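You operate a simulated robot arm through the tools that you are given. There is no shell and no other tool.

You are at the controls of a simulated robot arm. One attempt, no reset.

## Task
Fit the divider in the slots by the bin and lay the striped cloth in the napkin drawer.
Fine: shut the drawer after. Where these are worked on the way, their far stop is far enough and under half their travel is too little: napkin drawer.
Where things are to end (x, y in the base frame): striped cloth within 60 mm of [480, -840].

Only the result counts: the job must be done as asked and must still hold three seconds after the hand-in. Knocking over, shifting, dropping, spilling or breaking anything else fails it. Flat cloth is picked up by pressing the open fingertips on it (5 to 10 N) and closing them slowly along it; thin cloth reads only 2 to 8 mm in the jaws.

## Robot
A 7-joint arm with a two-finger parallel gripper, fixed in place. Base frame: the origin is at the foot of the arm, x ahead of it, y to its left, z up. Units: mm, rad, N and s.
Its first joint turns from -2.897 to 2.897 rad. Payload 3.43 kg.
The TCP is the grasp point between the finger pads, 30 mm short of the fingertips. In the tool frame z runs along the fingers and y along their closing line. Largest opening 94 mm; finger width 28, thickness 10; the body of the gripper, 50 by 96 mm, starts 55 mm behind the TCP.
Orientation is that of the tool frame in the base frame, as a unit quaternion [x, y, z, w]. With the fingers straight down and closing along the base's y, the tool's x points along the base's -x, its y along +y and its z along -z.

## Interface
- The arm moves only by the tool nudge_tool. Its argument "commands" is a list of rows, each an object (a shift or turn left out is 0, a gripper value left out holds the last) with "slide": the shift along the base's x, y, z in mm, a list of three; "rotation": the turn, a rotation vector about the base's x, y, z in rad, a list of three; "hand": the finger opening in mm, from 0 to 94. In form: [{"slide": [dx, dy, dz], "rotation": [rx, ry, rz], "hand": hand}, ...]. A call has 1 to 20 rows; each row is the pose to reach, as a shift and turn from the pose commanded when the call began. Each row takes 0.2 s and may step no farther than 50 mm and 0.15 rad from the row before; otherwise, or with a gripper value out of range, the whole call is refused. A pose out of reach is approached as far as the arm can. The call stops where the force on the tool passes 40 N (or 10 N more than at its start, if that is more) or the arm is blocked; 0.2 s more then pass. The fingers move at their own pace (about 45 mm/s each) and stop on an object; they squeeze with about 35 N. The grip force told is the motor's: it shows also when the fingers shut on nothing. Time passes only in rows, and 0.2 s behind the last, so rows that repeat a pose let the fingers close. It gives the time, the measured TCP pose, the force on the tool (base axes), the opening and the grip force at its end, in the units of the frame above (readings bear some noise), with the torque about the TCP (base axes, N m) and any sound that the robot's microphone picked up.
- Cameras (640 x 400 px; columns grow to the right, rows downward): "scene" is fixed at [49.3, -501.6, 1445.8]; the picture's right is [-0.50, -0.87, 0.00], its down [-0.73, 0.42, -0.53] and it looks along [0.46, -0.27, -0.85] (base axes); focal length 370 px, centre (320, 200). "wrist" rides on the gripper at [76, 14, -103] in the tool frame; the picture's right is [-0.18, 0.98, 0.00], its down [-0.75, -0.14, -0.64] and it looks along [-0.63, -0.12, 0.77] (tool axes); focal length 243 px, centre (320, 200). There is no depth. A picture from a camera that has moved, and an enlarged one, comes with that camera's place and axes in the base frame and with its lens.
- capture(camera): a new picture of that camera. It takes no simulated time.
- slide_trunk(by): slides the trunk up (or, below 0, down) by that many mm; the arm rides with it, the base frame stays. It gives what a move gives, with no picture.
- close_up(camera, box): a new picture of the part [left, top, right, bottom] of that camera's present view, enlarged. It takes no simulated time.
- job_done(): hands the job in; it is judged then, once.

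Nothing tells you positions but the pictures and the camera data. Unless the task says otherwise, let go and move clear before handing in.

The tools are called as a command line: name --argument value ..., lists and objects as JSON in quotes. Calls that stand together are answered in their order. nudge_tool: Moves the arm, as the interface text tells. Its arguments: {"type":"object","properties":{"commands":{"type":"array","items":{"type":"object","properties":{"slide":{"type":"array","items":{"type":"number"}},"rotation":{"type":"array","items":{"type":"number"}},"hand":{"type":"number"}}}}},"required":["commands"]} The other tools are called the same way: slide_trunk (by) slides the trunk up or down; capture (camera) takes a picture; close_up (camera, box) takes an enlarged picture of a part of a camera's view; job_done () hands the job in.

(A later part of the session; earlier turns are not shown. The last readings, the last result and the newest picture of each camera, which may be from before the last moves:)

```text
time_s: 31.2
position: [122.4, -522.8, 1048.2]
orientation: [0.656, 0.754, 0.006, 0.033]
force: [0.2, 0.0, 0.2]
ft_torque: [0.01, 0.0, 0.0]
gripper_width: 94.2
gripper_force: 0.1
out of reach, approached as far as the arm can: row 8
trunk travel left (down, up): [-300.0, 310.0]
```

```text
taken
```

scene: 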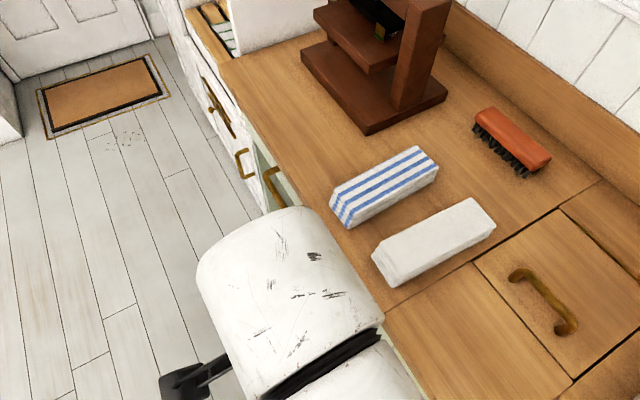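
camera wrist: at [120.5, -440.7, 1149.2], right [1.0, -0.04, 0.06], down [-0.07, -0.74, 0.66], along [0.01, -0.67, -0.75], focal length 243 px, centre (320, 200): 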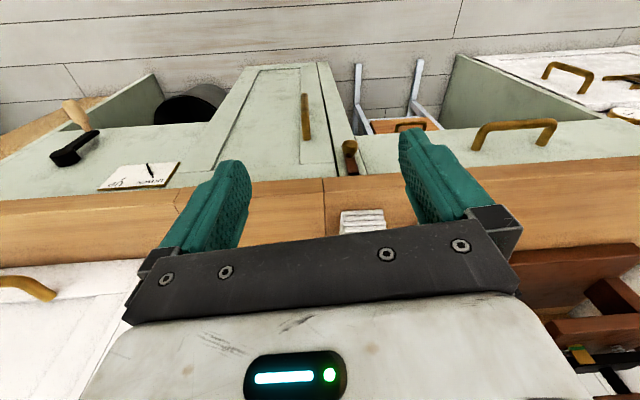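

close_up --camera "wrist" --box '[0, 50, 240, 220]'

close_up --camera "wrist" --box '[240, 40, 640, 240]'

slide_trunk --by -150

capture --camera "wrist"

```text
2.35 times, centred on (120, 135) of wrist
camera zoom: at [120.5, -440.7, 1149.2], right [1.0, -0.04, 0.06], down [-0.07, -0.74, 0.66], along [0.01, -0.67, -0.75], focal length 571 px, centre (791, 353)
```

zoom: 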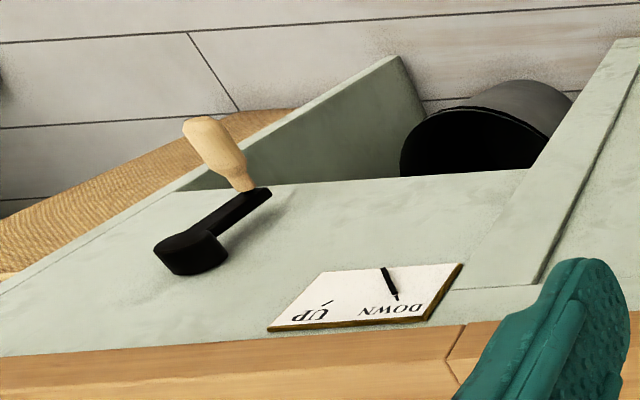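

```text
1.60 times, centred on (440, 140) of wrist
camera zoom: at [120.5, -440.7, 1149.2], right [1.0, -0.04, 0.06], down [-0.07, -0.74, 0.66], along [0.01, -0.67, -0.75], focal length 388 px, centre (128, 296)
```

zoom: 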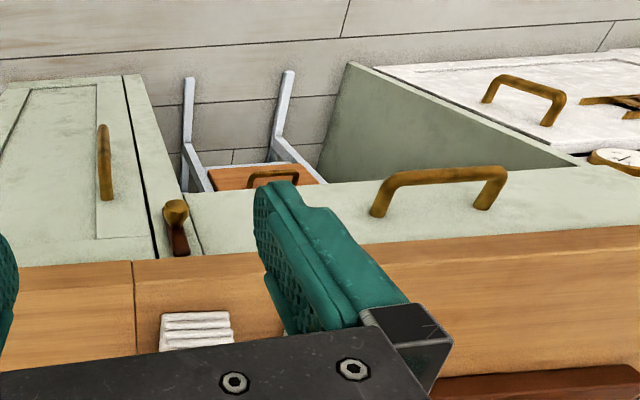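

```text
time_s: 32.9
position: [123.2, -522.6, 897.7]
orientation: [0.655, 0.755, 0.008, 0.03]
force: [0.0, 0.2, 0.4]
ft_torque: [0.01, 0.02, -0.02]
gripper_width: 94.3
gripper_force: 0.0
trunk travel left (down, up): [-150.0, 460.0]
```

```text
taken
camera wrist: at [121.0, -441.2, 998.2], right [1.0, -0.04, 0.06], down [-0.07, -0.75, 0.66], along [0.01, -0.66, -0.75], focal length 243 px, centre (320, 200)
```

wrist: 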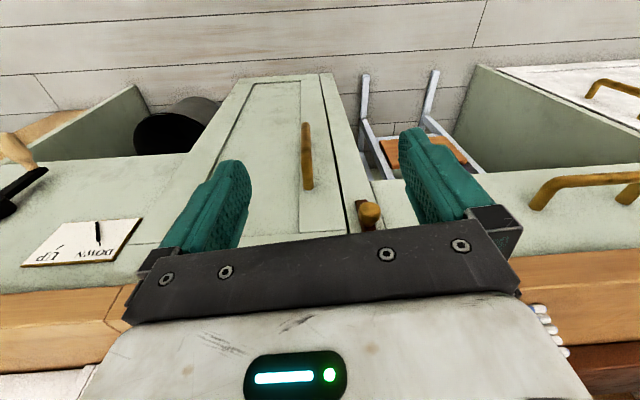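

The bin is a round pail under the counter around x≈50. I still need the divider and the slots, so I'll raise the trunk again and look further toward -x.

slide_trunk --by 200

nudge_tool --commands '[{"slide": [-35, 5, 0], "rotation": [0, 0, -0.1]}, {"slide": [-70, 10, 0], "rotation": [0, 0, -0.2]}, {"slide": [-105, 15, 0], "rotation": [0, 0, -0.3]}, {"slide": [-140, 20, 0], "rotation": [0, 0, -0.4]}, {"slide": [-175, 25, 0], "rotation": [0, 0, -0.5]}, {"slide": [-210, 30, 0], "rotation": [0, 0, -0.6]}]'

capture --camera "wrist"

nudge_tool --commands '[{"slide": [-35, 10, 0], "rotation": [0, 0, -0.12]}, {"slide": [-70, 30, 0], "rotation": [0, 0, -0.24]}, {"slide": [-105, 50, 0], "rotation": [0, 0, -0.36]}, {"slide": [-140, 80, 0], "rotation": [0, 0, -0.48]}, {"slide": [-175, 110, 0], "rotation": [0, 0, -0.6]}, {"slide": [-200, 140, 0], "rotation": [0, 0, -0.72]}]'

capture --camera "wrist"

```text
time_s: 35.1
position: [122.7, -521.1, 1097.6]
orientation: [0.655, 0.755, 0.007, 0.031]
force: [0.2, -0.1, -0.4]
ft_torque: [-0.02, 0.0, 0.03]
gripper_width: 93.9
gripper_force: 0.0
trunk travel left (down, up): [-350.0, 260.0]
```

```text
time_s: 36.5
position: [-87.4, -492.4, 1109.8]
orientation: [0.848, 0.529, -0.011, 0.025]
force: [0.5, -0.6, -0.9]
ft_torque: [0.02, 0.0, -0.02]
gripper_width: 94.1
gripper_force: 0.1
out of reach, approached as far as the arm can: row 2, 3
trunk travel left (down, up): [-350.0, 260.0]
```

```text
taken
camera wrist: at [-42.0, -426.2, 1210.8], right [0.8, -0.6, 0.04], down [-0.46, -0.58, 0.67], along [-0.38, -0.56, -0.74], focal length 243 px, centre (320, 200)
```

wrist: 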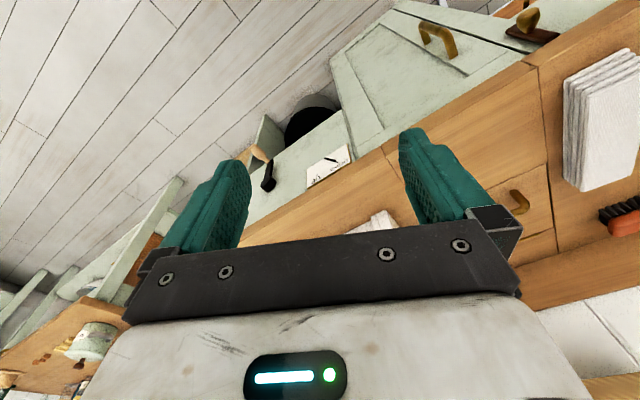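

```text
time_s: 37.9
position: [-297.6, -288.4, 1125.9]
orientation: [0.971, 0.235, -0.019, 0.025]
force: [0.0, -0.5, 0.4]
ft_torque: [0.04, 0.0, 0.04]
gripper_width: 94.1
gripper_force: 0.2
out of reach, approached as far as the arm can: row 1, 2, 3, 4, 5, 6
trunk travel left (down, up): [-350.0, 260.0]
```

```text
taken
camera wrist: at [-220.6, -260.7, 1224.9], right [0.29, -0.96, 0.05], down [-0.72, -0.18, 0.67], along [-0.63, -0.23, -0.74], focal length 243 px, centre (320, 200)
```

wrist: 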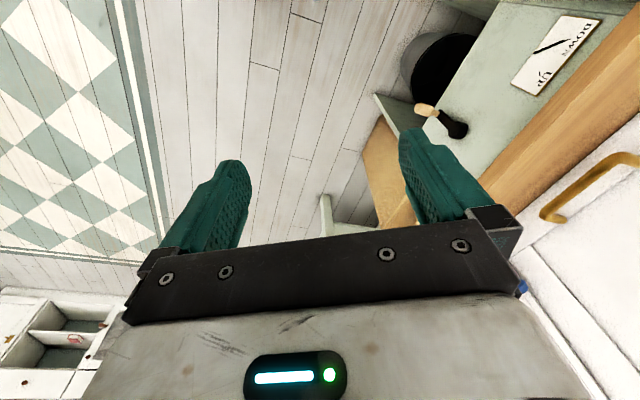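

close_up --camera "wrist" --box '[0, 270, 140, 400]'

close_up --camera "wrist" --box '[310, 20, 480, 240]'

nudge_tool --commands '[{"slide": [-20, 40, 0], "rotation": [0, 0, -0.12]}, {"slide": [-40, 80, 0], "rotation": [0, 0, -0.24]}, {"slide": [-60, 120, 0], "rotation": [0, 0, -0.36]}, {"slide": [-75, 160, 0], "rotation": [0, 0, -0.48]}, {"slide": [-90, 200, 0], "rotation": [0, 0, -0.6]}, {"slide": [-100, 240, 0], "rotation": [0, 0, -0.72]}]'

capture --camera "wrist"

```text
3.08 times, centred on (70, 335) of wrist
camera zoom: at [-220.6, -260.7, 1224.9], right [0.29, -0.96, 0.05], down [-0.72, -0.18, 0.67], along [-0.63, -0.23, -0.74], focal length 746 px, centre (1089, -215)
```

zoom: 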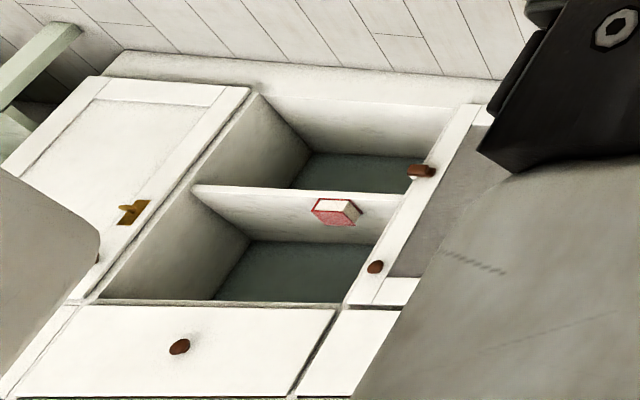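

```text
1.82 times, centred on (395, 130) of wrist
camera zoom: at [-220.6, -260.7, 1224.9], right [0.29, -0.96, 0.05], down [-0.72, -0.18, 0.67], along [-0.63, -0.23, -0.74], focal length 441 px, centre (184, 327)
```

zoom: 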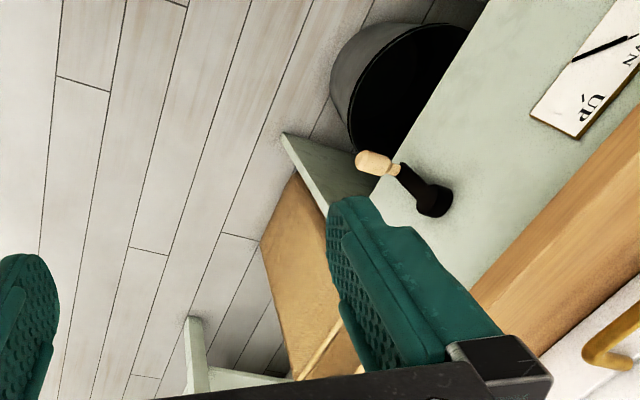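

```text
time_s: 39.3
position: [-300.3, -279.5, 1102.3]
orientation: [0.973, 0.23, -0.005, -0.001]
force: [-0.8, 0.3, 0.2]
ft_torque: [-0.01, 0.0, -0.02]
gripper_width: 94.1
gripper_force: 0.0
out of reach, approached as far as the arm can: row 1, 2, 3, 4, 5, 6
trunk travel left (down, up): [-350.0, 260.0]
```

```text
taken
camera wrist: at [-224.2, -256.8, 1204.6], right [0.28, -0.96, 0.0], down [-0.73, -0.21, 0.65], along [-0.62, -0.18, -0.76], focal length 243 px, centre (320, 200)
```

wrist: 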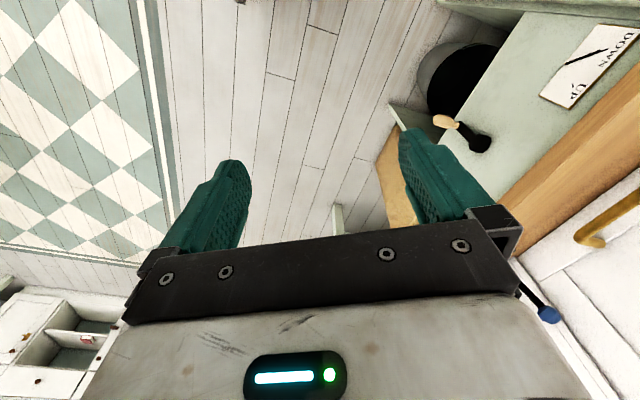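

Everything with compartments on the far sides is out of reach, so the divider and slots must be near this counter or inside the napkin drawer. I'll return to the front of the drawer; its handle bar triangulates to about (476, -638, 769).

nudge_tool --commands '[{"slide": [35, -34, 0], "rotation": [0, 0, 0.11]}, {"slide": [70, -68, 0], "rotation": [0, 0, 0.22]}, {"slide": [105, -102, 0], "rotation": [0, 0, 0.33]}, {"slide": [140, -136, 0], "rotation": [0, 0, 0.44]}, {"slide": [175, -170, 0], "rotation": [0, 0, 0.55]}, {"slide": [213, -205, 0], "rotation": [0, 0, 0.66]}, {"slide": [255, -210, 0], "rotation": [0, 0, 0.79]}, {"slide": [300, -215, 0], "rotation": [0, 0, 0.92]}, {"slide": [345, -220, 0], "rotation": [0, 0, 1.05]}, {"slide": [390, -225, 0], "rotation": [0, 0, 1.18]}, {"slide": [422, -225, 0], "rotation": [0, 0, 1.31]}, {"slide": [460, -215, 0], "rotation": [0, 0, 1.44]}, {"slide": [500, -205, 0], "rotation": [0, 0, 1.57]}, {"slide": [540, -195, 0], "rotation": [0, 0, 1.7]}, {"slide": [580, -185, 0], "rotation": [0, 0, 1.83]}, {"slide": [620, -180, 0], "rotation": [0, 0, 1.96]}, {"slide": [650, -170, 0], "rotation": [0, 0, 2.1]}, {"slide": [680, -160, 0], "rotation": [0, 0, 2.24]}, {"slide": [700, -155, 0], "rotation": [0, 0, 2.38]}, {"slide": [720, -150, 0], "rotation": [0, 0, 2.52]}]'

capture --camera "scene"

capture --camera "wrist"

```text
refused: row 6 steps farther than a row can; nothing moved
```

```text
taken
```

scene: 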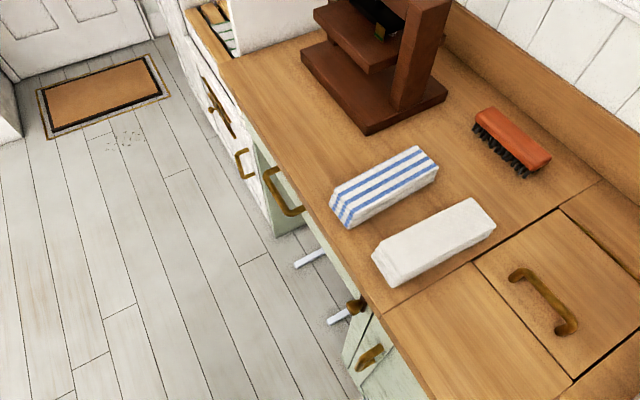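

```text
taken
camera wrist: at [-224.2, -256.8, 1204.6], right [0.28, -0.96, 0.0], down [-0.73, -0.21, 0.65], along [-0.62, -0.18, -0.76], focal length 243 px, centre (320, 200)
```

wrist: 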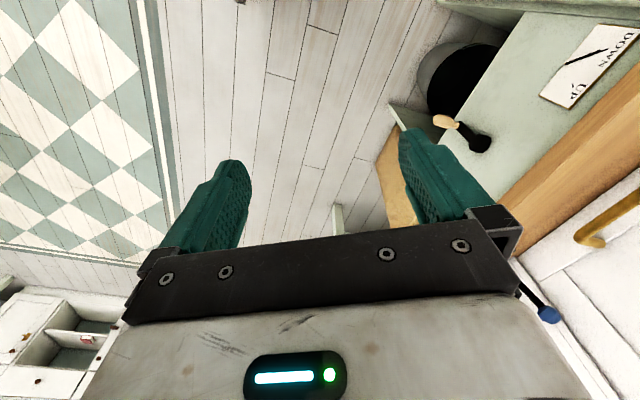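

close_up --camera "wrist" --box '[310, 20, 560, 240]'

nudge_tool --commands '[{"slide": [30, -30, 0], "rotation": [0, 0, 0.1]}, {"slide": [60, -60, 0], "rotation": [0, 0, 0.2]}, {"slide": [90, -90, 0], "rotation": [0, 0, 0.3]}, {"slide": [120, -120, 0], "rotation": [0, 0, 0.4]}, {"slide": [150, -150, 0], "rotation": [0, 0, 0.5]}, {"slide": [180, -175, 0], "rotation": [0, 0, 0.6]}, {"slide": [213, -195, 0], "rotation": [0, 0, 0.7]}, {"slide": [255, -205, 0], "rotation": [0, 0, 0.83]}, {"slide": [300, -212, 0], "rotation": [0, 0, 0.96]}, {"slide": [345, -220, 0], "rotation": [0, 0, 1.09]}, {"slide": [390, -222, 0], "rotation": [0, 0, 1.22]}, {"slide": [422, -222, 0], "rotation": [0, 0, 1.35]}, {"slide": [460, -215, 0], "rotation": [0, 0, 1.48]}, {"slide": [500, -205, 0], "rotation": [0, 0, 1.61]}, {"slide": [540, -195, 0], "rotation": [0, 0, 1.74]}, {"slide": [580, -185, 0], "rotation": [0, 0, 1.87]}, {"slide": [620, -180, 0], "rotation": [0, 0, 2.0]}, {"slide": [650, -170, 0], "rotation": [0, 0, 2.14]}, {"slide": [680, -160, 0], "rotation": [0, 0, 2.28]}, {"slide": [700, -155, 0], "rotation": [0, 0, 2.42]}]'

capture --camera "scene"

capture --camera "wrist"

```text
1.82 times, centred on (435, 130) of wrist
camera zoom: at [-224.2, -256.8, 1204.6], right [0.28, -0.96, 0.0], down [-0.73, -0.21, 0.65], along [-0.62, -0.18, -0.76], focal length 441 px, centre (111, 327)
```

zoom: 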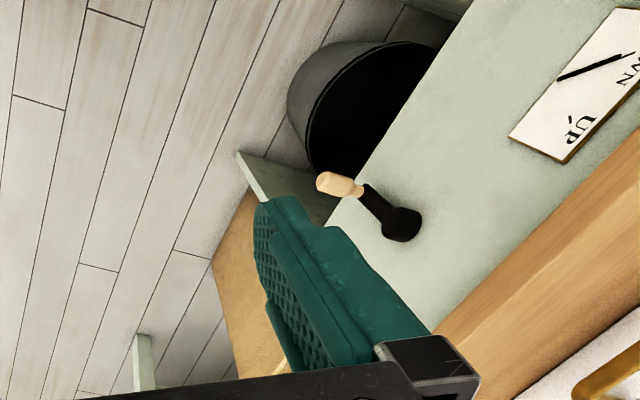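

```text
time_s: 43.5
position: [388.1, -431.9, 1099.3]
orientation: [0.142, 0.99, 0.003, 0.01]
force: [-0.1, 0.3, 0.2]
ft_torque: [-0.01, 0.0, 0.0]
gripper_width: 93.9
gripper_force: 0.0
out of reach, approached as far as the arm can: row 1, 2, 3, 4
trunk travel left (down, up): [-350.0, 260.0]
```

```text
taken
```

scene: 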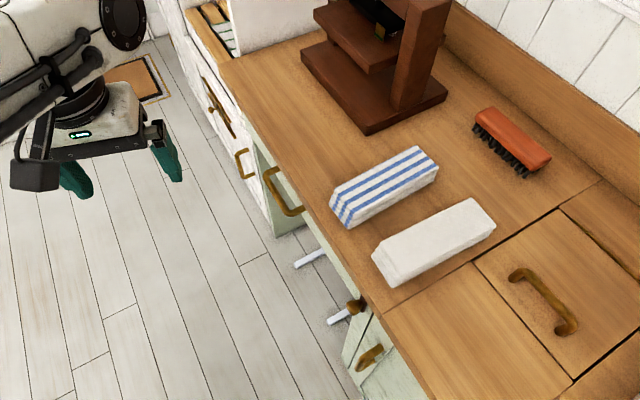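

```text
taken
camera wrist: at [316.3, -397.1, 1200.7], right [0.45, 0.89, 0.01], down [0.67, -0.35, 0.65], along [0.59, -0.29, -0.76], focal length 243 px, centre (320, 200)
```

wrist: 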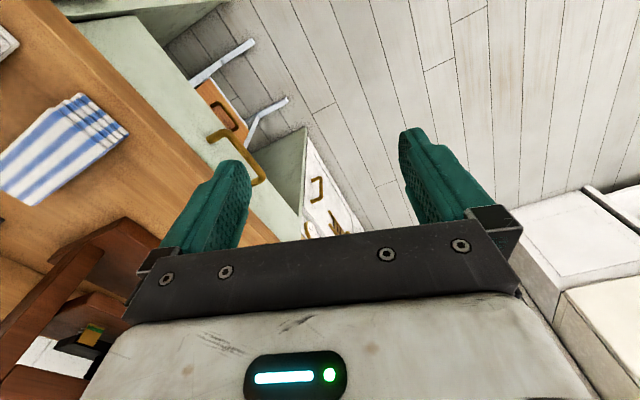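

close_up --camera "wrist" --box '[480, 160, 640, 400]'

close_up --camera "wrist" --box '[0, 200, 180, 400]'

```text
1.67 times, centred on (560, 280) of wrist
camera zoom: at [316.3, -397.1, 1200.7], right [0.45, 0.89, 0.01], down [0.67, -0.35, 0.65], along [0.59, -0.29, -0.76], focal length 404 px, centre (-80, 67)
```

zoom: 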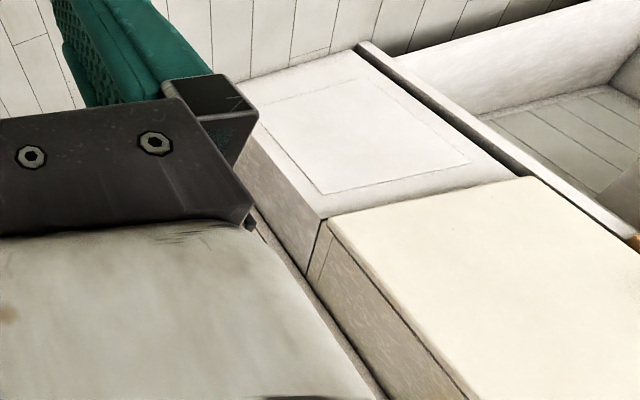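

```text
2.00 times, centred on (90, 300) of wrist
camera zoom: at [316.3, -397.1, 1200.7], right [0.45, 0.89, 0.01], down [0.67, -0.35, 0.65], along [0.59, -0.29, -0.76], focal length 485 px, centre (780, 0)
```

zoom: 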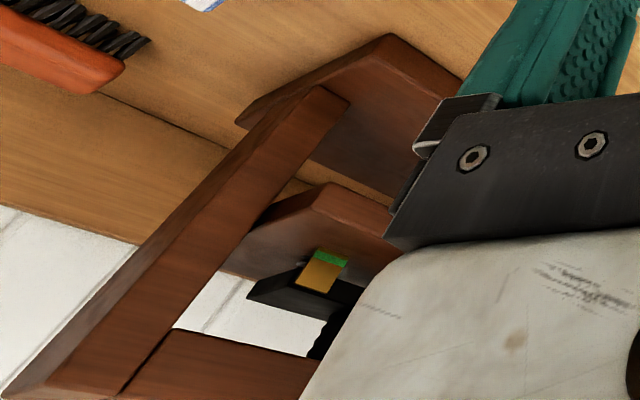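

Triangulating a corner seen in two views puts a white cabinet at about (798, -224, 1018), so the furniture on the +x side is within reach. It also showed an open white box with slots, so I'll raise the trunk and look that way.

slide_trunk --by 200

nudge_tool --commands '[{"rotation": [0, 0, 0.13]}, {"rotation": [0, 0, 0.26]}, {"rotation": [0, 0, 0.39]}, {"rotation": [0, 0, 0.52]}, {"rotation": [0, 0, 0.65]}, {"rotation": [0, 0, 0.78]}, {"rotation": [0, 0, 0.91]}, {"rotation": [0, 0, 1.04]}, {"rotation": [0, 0, 1.17]}]'

nudge_tool --commands '[{"rotation": [0.08, -0.1, 0]}, {"rotation": [0.16, -0.2, 0]}, {"rotation": [0.24, -0.3, 0]}, {"rotation": [0.32, -0.4, 0]}]'

capture --camera "wrist"

```text
time_s: 45.6
position: [387.4, -431.8, 1298.2]
orientation: [0.143, 0.99, 0.004, 0.008]
force: [-0.3, 0.3, -1.0]
ft_torque: [-0.03, 0.0, 0.0]
gripper_width: 94.1
gripper_force: 0.0
trunk travel left (down, up): [-550.0, 60.0]
```

```text
time_s: 47.6
position: [386.3, -433.2, 1301.9]
orientation: [-0.43, 0.903, -0.001, 0.004]
force: [0.6, 0.9, 0.3]
ft_torque: [0.03, -0.01, 0.01]
gripper_width: 94.3
gripper_force: 0.0
trunk travel left (down, up): [-550.0, 60.0]
```

```text
time_s: 48.6
position: [386.9, -433.2, 1302.8]
orientation: [-0.413, 0.873, 0.059, 0.252]
force: [-0.3, 0.4, 0.7]
ft_torque: [-0.02, 0.02, 0.03]
gripper_width: 94.1
gripper_force: 0.0
trunk travel left (down, up): [-550.0, 60.0]
```

```text
taken
camera wrist: at [296.5, -508.4, 1353.5], right [-0.64, 0.77, -0.01], down [0.26, 0.23, 0.94], along [0.72, 0.6, -0.34], focal length 243 px, centre (320, 200)
```

wrist: 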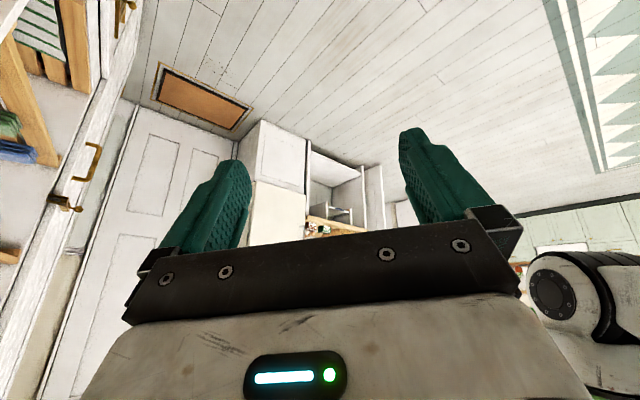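

That cabinet is actually about 2 m away past the door, so it is out of reach. I'll undo the tilt and look at the counter's left part (hatch, white cupboard, gauge) from above.

nudge_tool --commands '[{"rotation": [-0.08, 0.1, 0]}, {"rotation": [-0.16, 0.2, 0]}, {"rotation": [-0.24, 0.3, 0]}, {"rotation": [-0.32, 0.4, 0]}]'

nudge_tool --commands '[{"slide": [-10, -10, 0], "rotation": [0, 0, -0.13]}, {"slide": [-20, -20, 0], "rotation": [0, 0, -0.26]}, {"slide": [-30, -30, 0], "rotation": [0, 0, -0.39]}, {"slide": [-45, -40, 0], "rotation": [0, 0, -0.52]}, {"slide": [-60, -50, 0], "rotation": [0, 0, -0.65]}, {"slide": [-75, -60, 0], "rotation": [0, 0, -0.78]}, {"slide": [-90, -70, 0], "rotation": [0, 0, -0.91]}, {"slide": [-110, -80, 0], "rotation": [0, 0, -1.04]}, {"slide": [-130, -90, 0], "rotation": [0, 0, -1.17]}, {"slide": [-155, -95, 0], "rotation": [0, 0, -1.3]}, {"slide": [-180, -100, 0], "rotation": [0, 0, -1.43]}, {"slide": [-205, -105, 0], "rotation": [0, 0, -1.56]}, {"slide": [-230, -110, 0], "rotation": [0, 0, -1.69]}, {"slide": [-255, -115, 0], "rotation": [0, 0, -1.82]}, {"slide": [-280, -115, 0], "rotation": [0, 0, -1.95]}, {"slide": [-300, -115, 0], "rotation": [0, 0, -2.08]}, {"slide": [-315, -115, 0], "rotation": [0, 0, -2.2]}]'

capture --camera "wrist"

```text
time_s: 49.6
position: [387.6, -433.6, 1301.6]
orientation: [-0.427, 0.904, -0.001, 0.003]
force: [-0.5, 0.1, 0.1]
ft_torque: [-0.03, 0.01, -0.02]
gripper_width: 93.7
gripper_force: 0.1
trunk travel left (down, up): [-550.0, 60.0]
```

```text
time_s: 53.2
position: [73.6, -549.6, 1302.5]
orientation: [0.613, 0.79, -0.005, 0.001]
force: [1.2, 0.5, 0.1]
ft_torque: [0.01, -0.01, -0.01]
gripper_width: 93.8
gripper_force: 0.0
trunk travel left (down, up): [-550.0, 60.0]
```

```text
taken
camera wrist: at [68.7, -470.6, 1405.9], right [1.0, 0.07, -0.01], down [0.06, -0.76, 0.65], along [0.04, -0.65, -0.76], focal length 243 px, centre (320, 200)
```

wrist: 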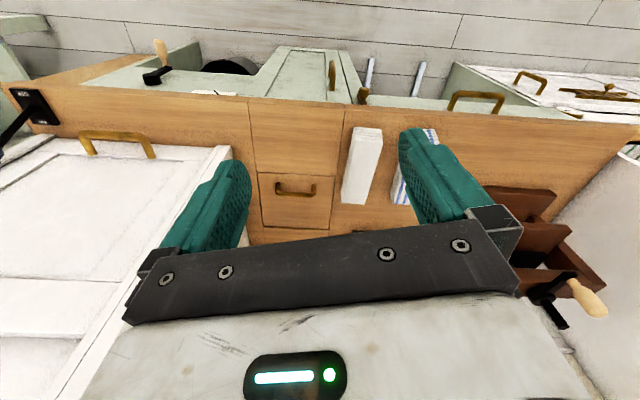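

No divider is visible on the counter, so I expect it (or the slots and bin) to be in the napkin drawer. I'll go to the drawer front with the trunk lowered.

nudge_tool --commands '[{"slide": [25, 5, 0], "rotation": [0, 0, 0.11]}, {"slide": [50, 10, 0], "rotation": [0, 0, 0.22]}, {"slide": [80, 20, 0], "rotation": [0, 0, 0.33]}, {"slide": [110, 30, 0], "rotation": [0, 0, 0.44]}, {"slide": [140, 40, 0], "rotation": [0, 0, 0.55]}, {"slide": [170, 50, 0], "rotation": [0, 0, 0.66]}, {"slide": [200, 60, 0], "rotation": [0, 0, 0.77]}, {"slide": [230, 70, 0], "rotation": [0, 0, 0.88]}, {"slide": [260, 80, 0], "rotation": [0, 0, 0.99]}, {"slide": [290, 90, 0], "rotation": [0, 0, 1.1]}, {"slide": [320, 95, 0], "rotation": [0, 0, 1.21]}, {"slide": [350, 95, 0], "rotation": [0, 0, 1.32]}]'

slide_trunk --by -400

capture --camera "scene"

capture --camera "wrist"

```text
time_s: 55.9
position: [420.3, -453.2, 1302.8]
orientation: [-0.001, 1.0, 0.004, 0.01]
force: [0.1, -0.2, 0.9]
ft_torque: [0.01, -0.02, -0.01]
gripper_width: 94.1
gripper_force: 0.0
trunk travel left (down, up): [-550.0, 60.0]
```

```text
time_s: 59.7
position: [422.4, -452.7, 902.2]
orientation: [-0.002, 1.0, 0.005, 0.009]
force: [-0.8, 0.3, -0.4]
ft_torque: [0.01, -0.02, 0.01]
gripper_width: 94.2
gripper_force: 0.0
trunk travel left (down, up): [-150.0, 460.0]
```

```text
taken
```

scene: 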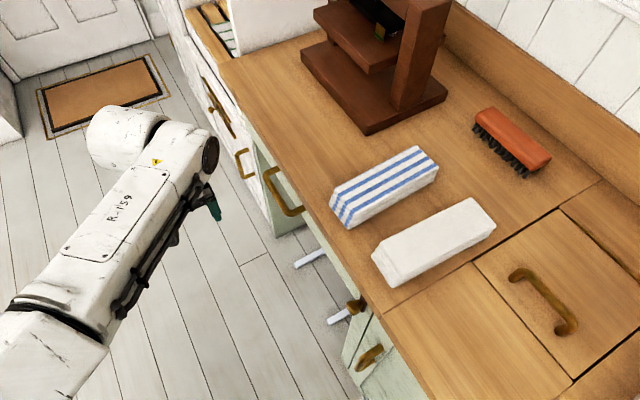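

```text
taken
camera wrist: at [343.4, -438.9, 1003.6], right [0.18, 0.98, 0.01], down [0.74, -0.14, 0.65], along [0.65, -0.11, -0.76], focal length 243 px, centre (320, 200)
```

wrist: 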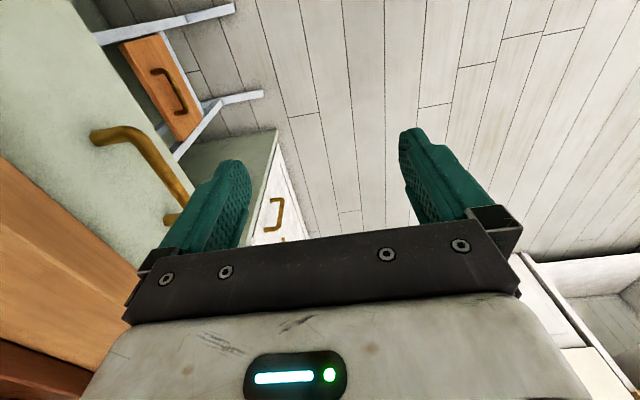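

The arm posture is good and the bar re-checks at z≈770. I'll move to a pre-grasp in front of the handle and tilt the tool to point toward -y.

nudge_tool --commands '[{"slide": [10, 0, -15], "rotation": [-0.13, 0, 0], "hand": 60}, {"slide": [20, 0, -30], "rotation": [-0.26, 0, 0]}, {"slide": [30, 0, -45], "rotation": [-0.39, 0, 0]}, {"slide": [40, 0, -60], "rotation": [-0.52, 0, 0]}, {"slide": [50, 0, -75], "rotation": [-0.65, 0, 0]}, {"slide": [56, 0, -90], "rotation": [-0.78, 0, 0]}, {"slide": [56, 0, -105], "rotation": [-0.91, 0, 0]}, {"slide": [56, 0, -120], "rotation": [-1.04, 0, 0]}, {"slide": [56, 0, -130], "rotation": [-1.17, 0, 0]}, {"slide": [56, 0, -130], "rotation": [-1.3, 0, 0]}]'

capture --camera "wrist"

capture --camera "scene"

```text
time_s: 61.9
position: [461.1, -463.1, 846.9]
orientation: [-0.009, 0.805, -0.593, 0.001]
force: [0.1, -0.5, -0.6]
ft_torque: [-0.02, -0.03, -0.02]
gripper_width: 59.8
gripper_force: 0.1
out of reach, approached as far as the arm can: row 9, 10
trunk travel left (down, up): [-150.0, 460.0]
```

```text
taken
camera wrist: at [384.2, -362.1, 864.6], right [0.17, 0.29, -0.94], down [0.75, 0.58, 0.32], along [0.64, -0.76, -0.12], focal length 243 px, centre (320, 200)
```

wrist: 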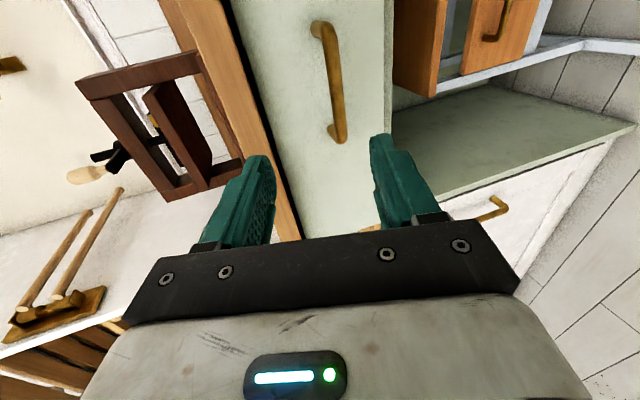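

```text
taken
```

scene: 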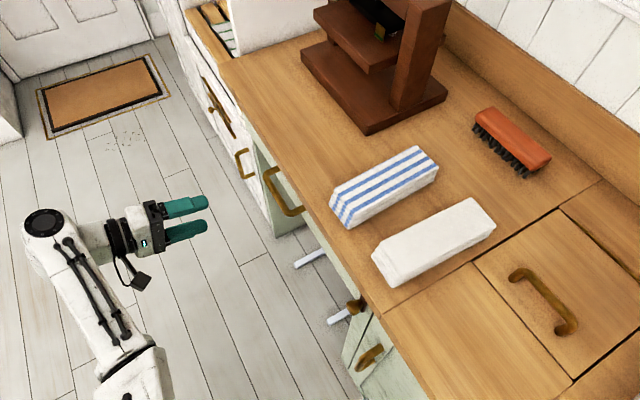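

The tool now points toward the drawer with the bar between the fingers. I'll move to a standoff and check before going onto the bar.

nudge_tool --commands '[{"slide": [5, -30, -18], "hand": 50}, {"slide": [10, -60, -36], "hand": 50}, {"slide": [14, -97, -52], "hand": 50}]'

capture --camera "wrist"

capture --camera "scene"

```text
time_s: 62.7
position: [470.1, -566.0, 837.6]
orientation: [-0.009, 0.805, -0.594, 0.001]
force: [0.2, -1.0, 0.0]
ft_torque: [0.04, 0.01, -0.01]
gripper_width: 49.8
gripper_force: 0.0
out of reach, approached as far as the arm can: row 1, 2, 3
trunk travel left (down, up): [-150.0, 460.0]
```

```text
taken
camera wrist: at [393.2, -464.7, 855.2], right [0.17, 0.29, -0.94], down [0.75, 0.58, 0.32], along [0.64, -0.76, -0.12], focal length 243 px, centre (320, 200)
```

wrist: 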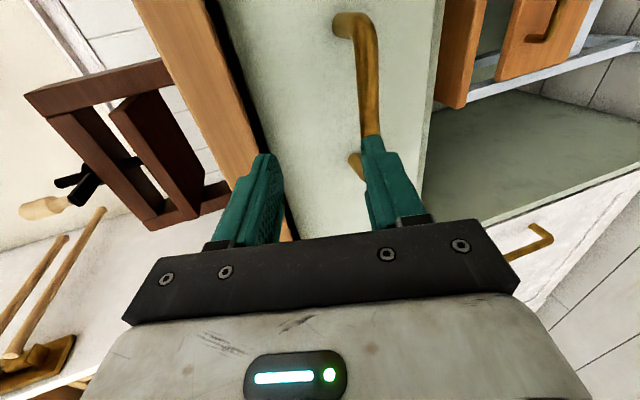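

```text
taken
```

scene: 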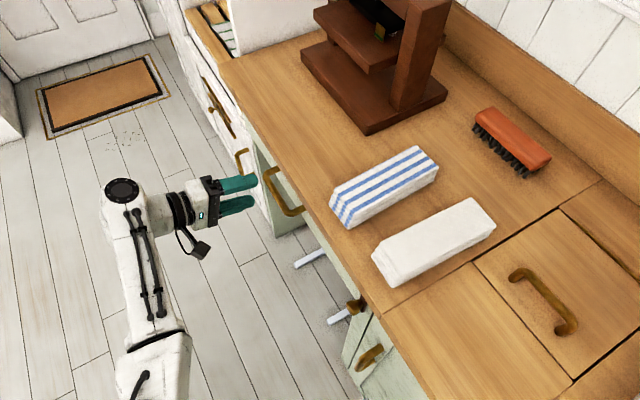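

The arm can't get lower in this posture, so I'll lower the trunk by 45 mm instead.

slide_trunk --by -45

capture --camera "wrist"

```text
time_s: 63.6
position: [470.8, -565.2, 792.4]
orientation: [-0.009, 0.805, -0.594, 0.001]
force: [0.0, 0.1, -0.2]
ft_torque: [0.0, 0.01, 0.01]
gripper_width: 50.0
gripper_force: 0.1
trunk travel left (down, up): [-105.0, 505.0]
```

```text
taken
camera wrist: at [393.2, -464.5, 810.1], right [0.17, 0.29, -0.94], down [0.75, 0.58, 0.32], along [0.64, -0.76, -0.12], focal length 243 px, centre (320, 200)
```

wrist: 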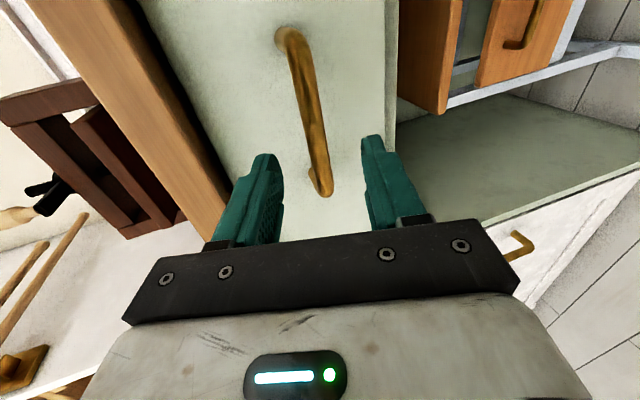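

nudge_tool --commands '[{"slide": [1, -20, -6]}, {"slide": [2, -40, -12]}, {"slide": [3, -60, -18]}]'

capture --camera "wrist"

close_up --camera "scene" --box '[200, 120, 360, 220]'

```text
time_s: 64.4
position: [471.9, -626.1, 776.3]
orientation: [-0.01, 0.808, -0.589, 0.001]
force: [0.3, 0.7, -0.5]
ft_torque: [0.01, -0.02, 0.03]
gripper_width: 49.9
gripper_force: 0.0
trunk travel left (down, up): [-105.0, 505.0]
```

```text
taken
camera wrist: at [396.1, -525.6, 794.0], right [0.17, 0.3, -0.94], down [0.75, 0.58, 0.32], along [0.64, -0.75, -0.13], focal length 243 px, centre (320, 200)
```

wrist: 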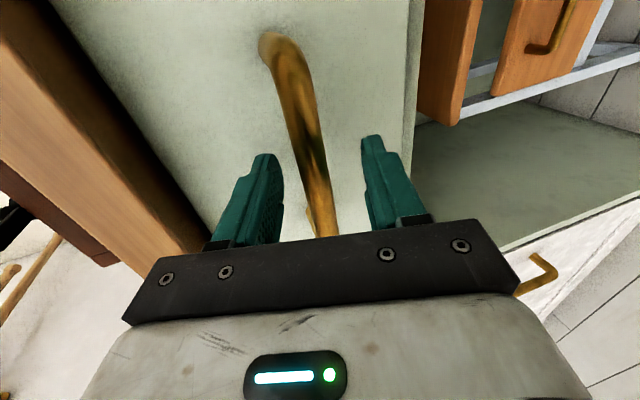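

```text
4.00 times, centred on (280, 170) of scene
camera zoom: at [49.3, -501.6, 1445.8], right [-0.5, -0.87, 0.0], down [-0.73, 0.42, -0.53], along [0.46, -0.27, -0.85], focal length 1478 px, centre (480, 320)
```

zoom: 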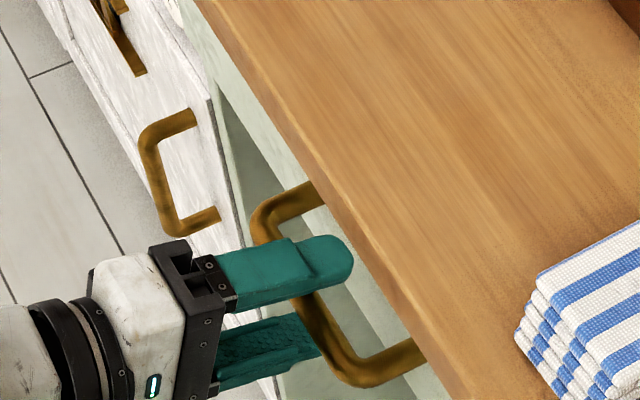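

Fingers straddle the bar, so I'll close on it and then pull gently toward +y.

nudge_tool --commands '[{"hand": 0}, {"hand": 0}, {"hand": 0}, {"hand": 0}, {"hand": 0}]'

close_up --camera "scene" --box '[200, 120, 360, 220]'

```text
time_s: 65.6
position: [473.8, -627.3, 777.8]
orientation: [-0.009, 0.806, -0.592, 0.002]
force: [3.2, -1.5, 22.3]
ft_torque: [-0.22, -1.03, -0.65]
gripper_width: 15.5
gripper_force: 45.2
trunk travel left (down, up): [-105.0, 505.0]
```

```text
4.00 times, centred on (280, 170) of scene
camera zoom: at [49.3, -501.6, 1445.8], right [-0.5, -0.87, 0.0], down [-0.73, 0.42, -0.53], along [0.46, -0.27, -0.85], focal length 1478 px, centre (480, 320)
```

zoom: 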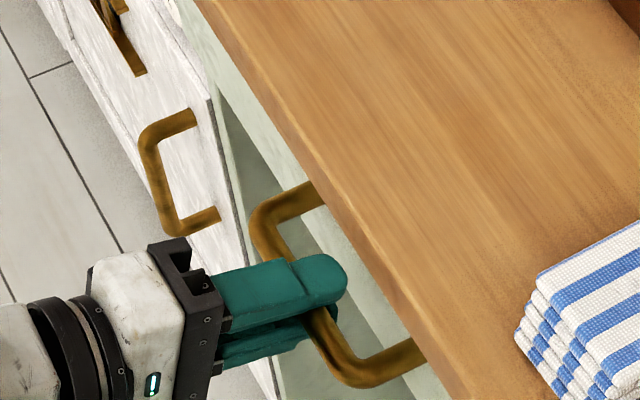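

nudge_tool --commands '[{"slide": [0, 8, 1], "hand": 0}, {"slide": [0, 16, 2], "hand": 0}, {"slide": [0, 26, 2], "hand": 0}, {"slide": [0, 36, 2], "hand": 0}, {"slide": [0, 48, 2], "hand": 0}, {"slide": [0, 60, 2], "hand": 0}]'

capture --camera "scene"

```text
time_s: 67.0
position: [472.3, -566.1, 777.2]
orientation: [-0.01, 0.814, -0.58, 0.002]
force: [6.3, 1.0, -10.0]
ft_torque: [0.13, -1.34, -0.78]
gripper_width: 15.9
gripper_force: 45.3
out of reach, approached as far as the arm can: row 2, 3, 4, 5, 6
trunk travel left (down, up): [-105.0, 505.0]
stopped in row 6: the force on the tool passed its limit at 43 N (the readings are from after the stop); the commanded pose is now the measured one
```

```text
taken
```

scene: 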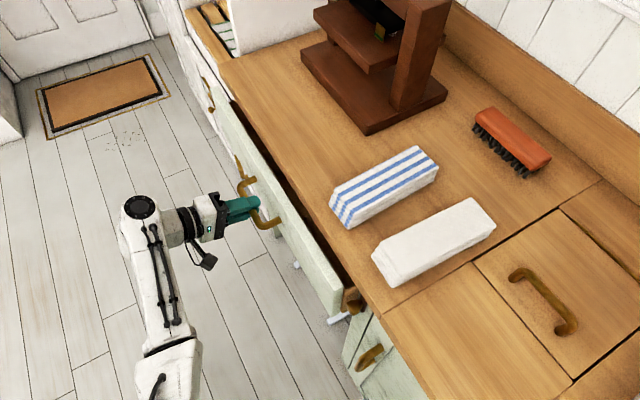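

The drawer is opening (about 61 mm so far), but the horizontal tool pose is running out of reach. I'll loosen slightly and pivot the tool about the bar to a steeper angle before continuing.

nudge_tool --commands '[{"hand": 30}, {"hand": 30}, {"slide": [0, -1, 1], "rotation": [0.12, 0, 0], "hand": 30}, {"slide": [0, -2, 2], "rotation": [0.24, 0, 0], "hand": 30}, {"slide": [0, -2.5, 3], "rotation": [0.36, 0, 0], "hand": 30}, {"slide": [0, -3, 4], "rotation": [0.48, 0, 0], "hand": 30}, {"slide": [0, -3, 4], "rotation": [0.48, 0, 0], "hand": 0}, {"slide": [0, -3, 4], "rotation": [0.48, 0, 0], "hand": 0}, {"slide": [0, -3, 4], "rotation": [0.48, 0, 0], "hand": 0}]'

close_up --camera "scene" --box '[180, 140, 380, 340]'

```text
time_s: 69.0
position: [474.0, -568.1, 782.6]
orientation: [-0.011, 0.928, -0.371, 0.005]
force: [2.1, 2.9, -15.6]
ft_torque: [0.2, -1.14, -0.52]
gripper_width: 15.8
gripper_force: 44.6
trunk travel left (down, up): [-105.0, 505.0]
```

```text
2.00 times, centred on (280, 240) of scene
camera zoom: at [49.3, -501.6, 1445.8], right [-0.5, -0.87, 0.0], down [-0.73, 0.42, -0.53], along [0.46, -0.27, -0.85], focal length 739 px, centre (400, 120)
```

zoom: 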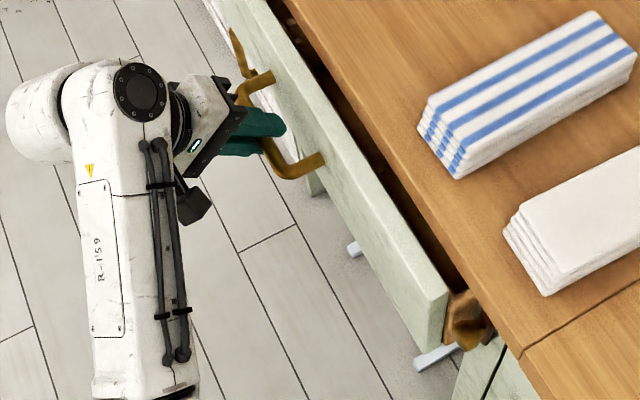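

nudge_tool --commands '[{"slide": [0, 10, -1], "hand": 0}, {"slide": [0, 22, -1], "hand": 0}, {"slide": [0, 34, -1], "hand": 0}, {"slide": [0, 46, -1], "hand": 0}, {"slide": [0, 58, -1], "hand": 0}, {"slide": [0, 70, -1], "hand": 0}, {"slide": [0, 82, -1], "hand": 0}, {"slide": [0, 94, -1], "hand": 0}, {"slide": [0, 106, -1], "hand": 0}, {"slide": [0, 118, -1], "hand": 0}]'

capture --camera "scene"

```text
time_s: 71.2
position: [474.0, -453.1, 782.1]
orientation: [-0.011, 0.928, -0.373, 0.005]
force: [10.8, -2.4, -14.7]
ft_torque: [0.08, -1.23, -0.57]
gripper_width: 15.5
gripper_force: 44.8
trunk travel left (down, up): [-105.0, 505.0]
```

```text
taken
```

scene: 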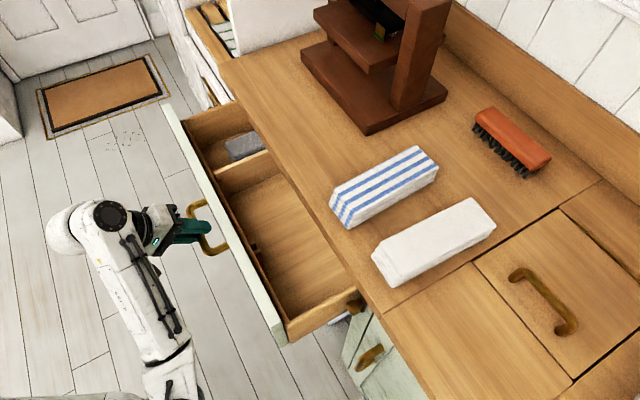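

The drawer slides well and I can see a partition and a grey item inside. I'll keep pulling toward the stop.

nudge_tool --commands '[{"slide": [0, 12, 0], "hand": 0}, {"slide": [0, 24, 0], "hand": 0}, {"slide": [0, 36, 0], "hand": 0}, {"slide": [0, 48, 0], "hand": 0}, {"slide": [0, 60, 0], "hand": 0}, {"slide": [0, 72, 0], "hand": 0}, {"slide": [0, 84, 0], "hand": 0}, {"slide": [0, 96, 0], "hand": 0}]'

capture --camera "scene"

close_up --camera "scene" --box '[140, 80, 380, 340]'

```text
time_s: 73.0
position: [467.7, -376.6, 780.7]
orientation: [-0.013, 0.926, -0.378, 0.013]
force: [17.1, 1.8, 9.4]
ft_torque: [0.02, -0.19, -1.35]
gripper_width: 15.7
gripper_force: 45.1
out of reach, approached as far as the arm can: row 7, 8
trunk travel left (down, up): [-105.0, 505.0]
stopped in row 8: the force on the tool passed its limit at 50 N (the readings are from after the stop); the commanded pose is now the measured one
```

```text
taken
```

scene: 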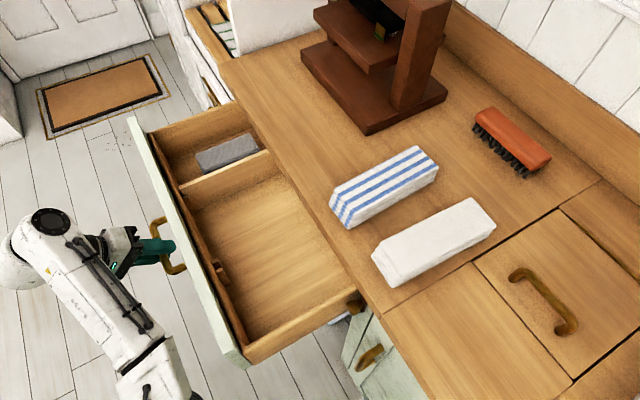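

```text
1.54 times, centred on (260, 210) of scene
camera zoom: at [49.3, -501.6, 1445.8], right [-0.5, -0.87, 0.0], down [-0.73, 0.42, -0.53], along [0.46, -0.27, -0.85], focal length 568 px, centre (412, 185)
```

zoom: 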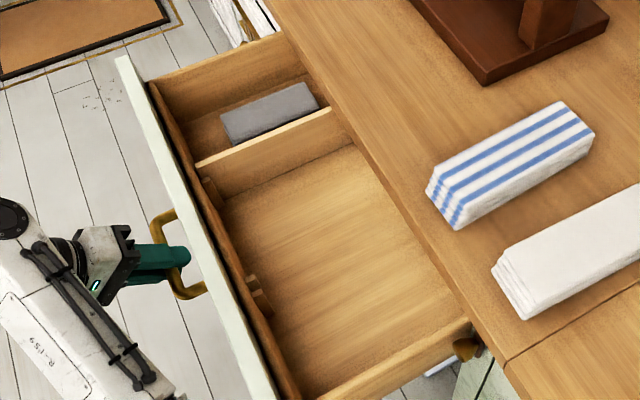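

Now it makes sense: the drawer interior has a wooden divider, a grey block and empty slot cleats on the side nearer the bin. I'll loosen, pivot steeper, re-grip and pull to the far stop.

nudge_tool --commands '[{"hand": 30}, {"hand": 30}, {"slide": [2, -1, 1], "rotation": [0.12, 0, 0], "hand": 30}, {"slide": [4, -2, 2], "rotation": [0.24, 0, 0], "hand": 30}, {"slide": [6, -3, 3], "rotation": [0.36, 0, 0], "hand": 30}, {"slide": [6, -3, 3], "rotation": [0.36, 0, 0], "hand": 0}, {"slide": [6, -3, 3], "rotation": [0.36, 0, 0], "hand": 0}, {"slide": [6, -3, 3], "rotation": [0.36, 0, 0], "hand": 0}]'

nudge_tool --commands '[{"slide": [0, 12, 0], "hand": 0}, {"slide": [0, 24, 0], "hand": 0}, {"slide": [0, 36, 0], "hand": 0}, {"slide": [0, 48, 0], "hand": 0}, {"slide": [0, 60, 0], "hand": 0}]'

capture --camera "scene"

```text
time_s: 74.8
position: [473.3, -378.9, 785.2]
orientation: [-0.011, 0.979, -0.205, 0.013]
force: [1.7, 1.4, -2.0]
ft_torque: [0.19, -0.37, -0.73]
gripper_width: 15.5
gripper_force: 45.8
trunk travel left (down, up): [-105.0, 505.0]
```

```text
time_s: 75.7
position: [470.2, -355.1, 783.9]
orientation: [-0.014, 0.978, -0.208, 0.022]
force: [15.5, 1.9, 5.2]
ft_torque: [0.0, -0.68, -0.93]
gripper_width: 15.8
gripper_force: 45.0
out of reach, approached as far as the arm can: row 2, 3, 4
trunk travel left (down, up): [-105.0, 505.0]
stopped in row 4: the force on the tool passed its limit at 62 N (the readings are from after the stop); the commanded pose is now the measured one
```

```text
taken
```

scene: 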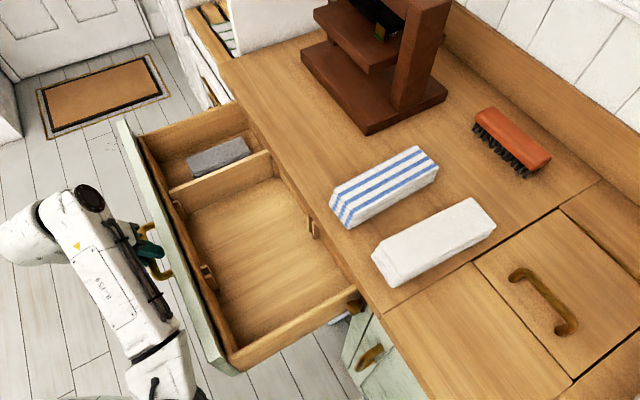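

close_up --camera "scene" --box '[130, 90, 370, 240]'

close_up --camera "scene" --box '[150, 200, 390, 390]'

capture --camera "wrist"

```text
2.67 times, centred on (250, 165) of scene
camera zoom: at [49.3, -501.6, 1445.8], right [-0.5, -0.87, 0.0], down [-0.73, 0.42, -0.53], along [0.46, -0.27, -0.85], focal length 985 px, centre (507, 293)
```

zoom: 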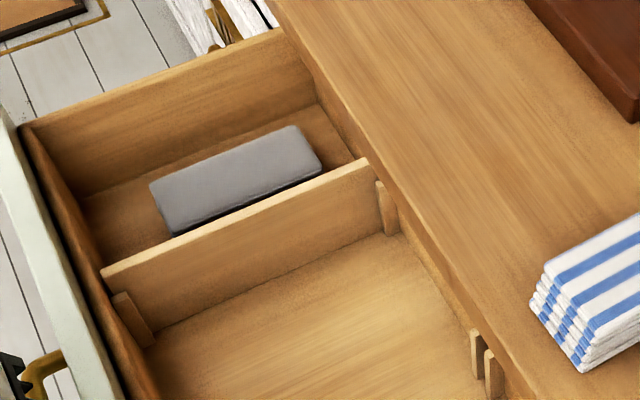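

```text
2.11 times, centred on (270, 295) of scene
camera zoom: at [49.3, -501.6, 1445.8], right [-0.5, -0.87, 0.0], down [-0.73, 0.42, -0.53], along [0.46, -0.27, -0.85], focal length 778 px, centre (425, 0)
```

zoom: 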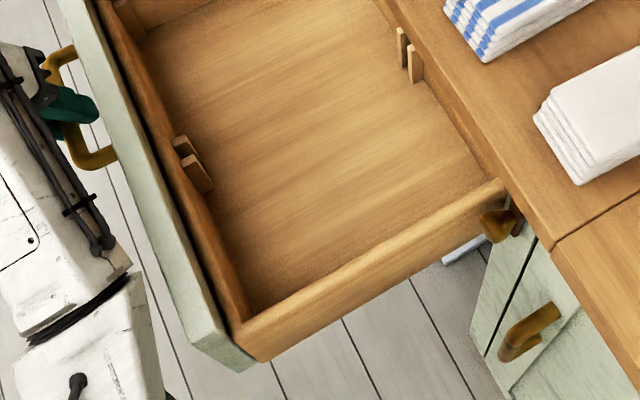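

```text
taken
camera wrist: at [388.6, -303.4, 868.6], right [0.17, 0.9, -0.39], down [0.72, 0.16, 0.67], along [0.67, -0.4, -0.63], focal length 243 px, centre (320, 200)
```

wrist: 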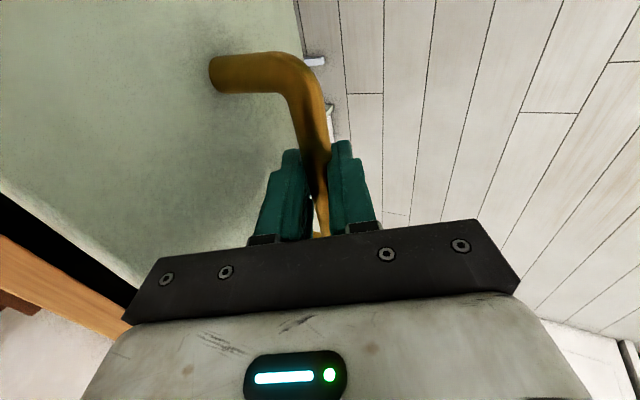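

The divider sits in the far slots and the empty slots nearer the bin are visible. The drawer may not be at its stop yet and the divider's rear end looks close to the counter edge, so I'll release, raise the arm, lower the trunk and re-grip for a final pull.

nudge_tool --commands '[{"hand": 40}, {"hand": 40}, {"slide": [0, 4, 15], "hand": 40}, {"slide": [0, 10, 40], "hand": 40}, {"slide": [2, 10, 70], "hand": 40}, {"slide": [4, 10, 100], "hand": 40}]'

capture --camera "scene"

capture --camera "wrist"

```text
time_s: 77.1
position: [467.3, -360.8, 887.0]
orientation: [-0.015, 0.978, -0.208, 0.019]
force: [0.4, -0.3, -0.1]
ft_torque: [-0.01, -0.02, -0.01]
gripper_width: 40.1
gripper_force: 0.1
out of reach, approached as far as the arm can: row 3, 4, 5, 6
trunk travel left (down, up): [-105.0, 505.0]
```

```text
taken
```

scene: 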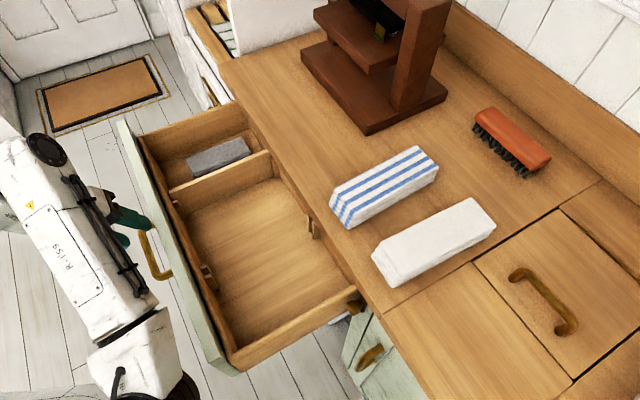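

```text
taken
camera wrist: at [385.8, -308.1, 972.8], right [0.16, 0.91, -0.39], down [0.73, 0.16, 0.67], along [0.67, -0.39, -0.63], focal length 243 px, centre (320, 200)
```

wrist: 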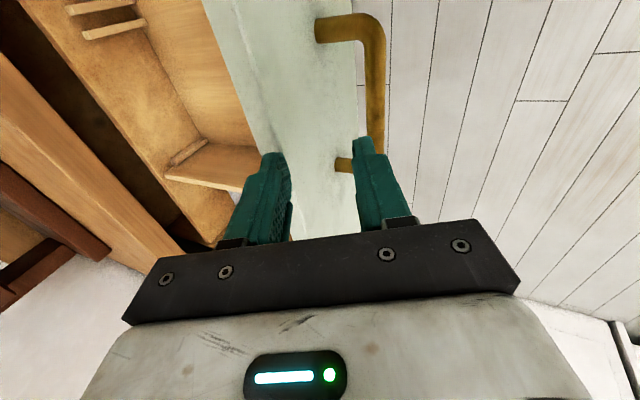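

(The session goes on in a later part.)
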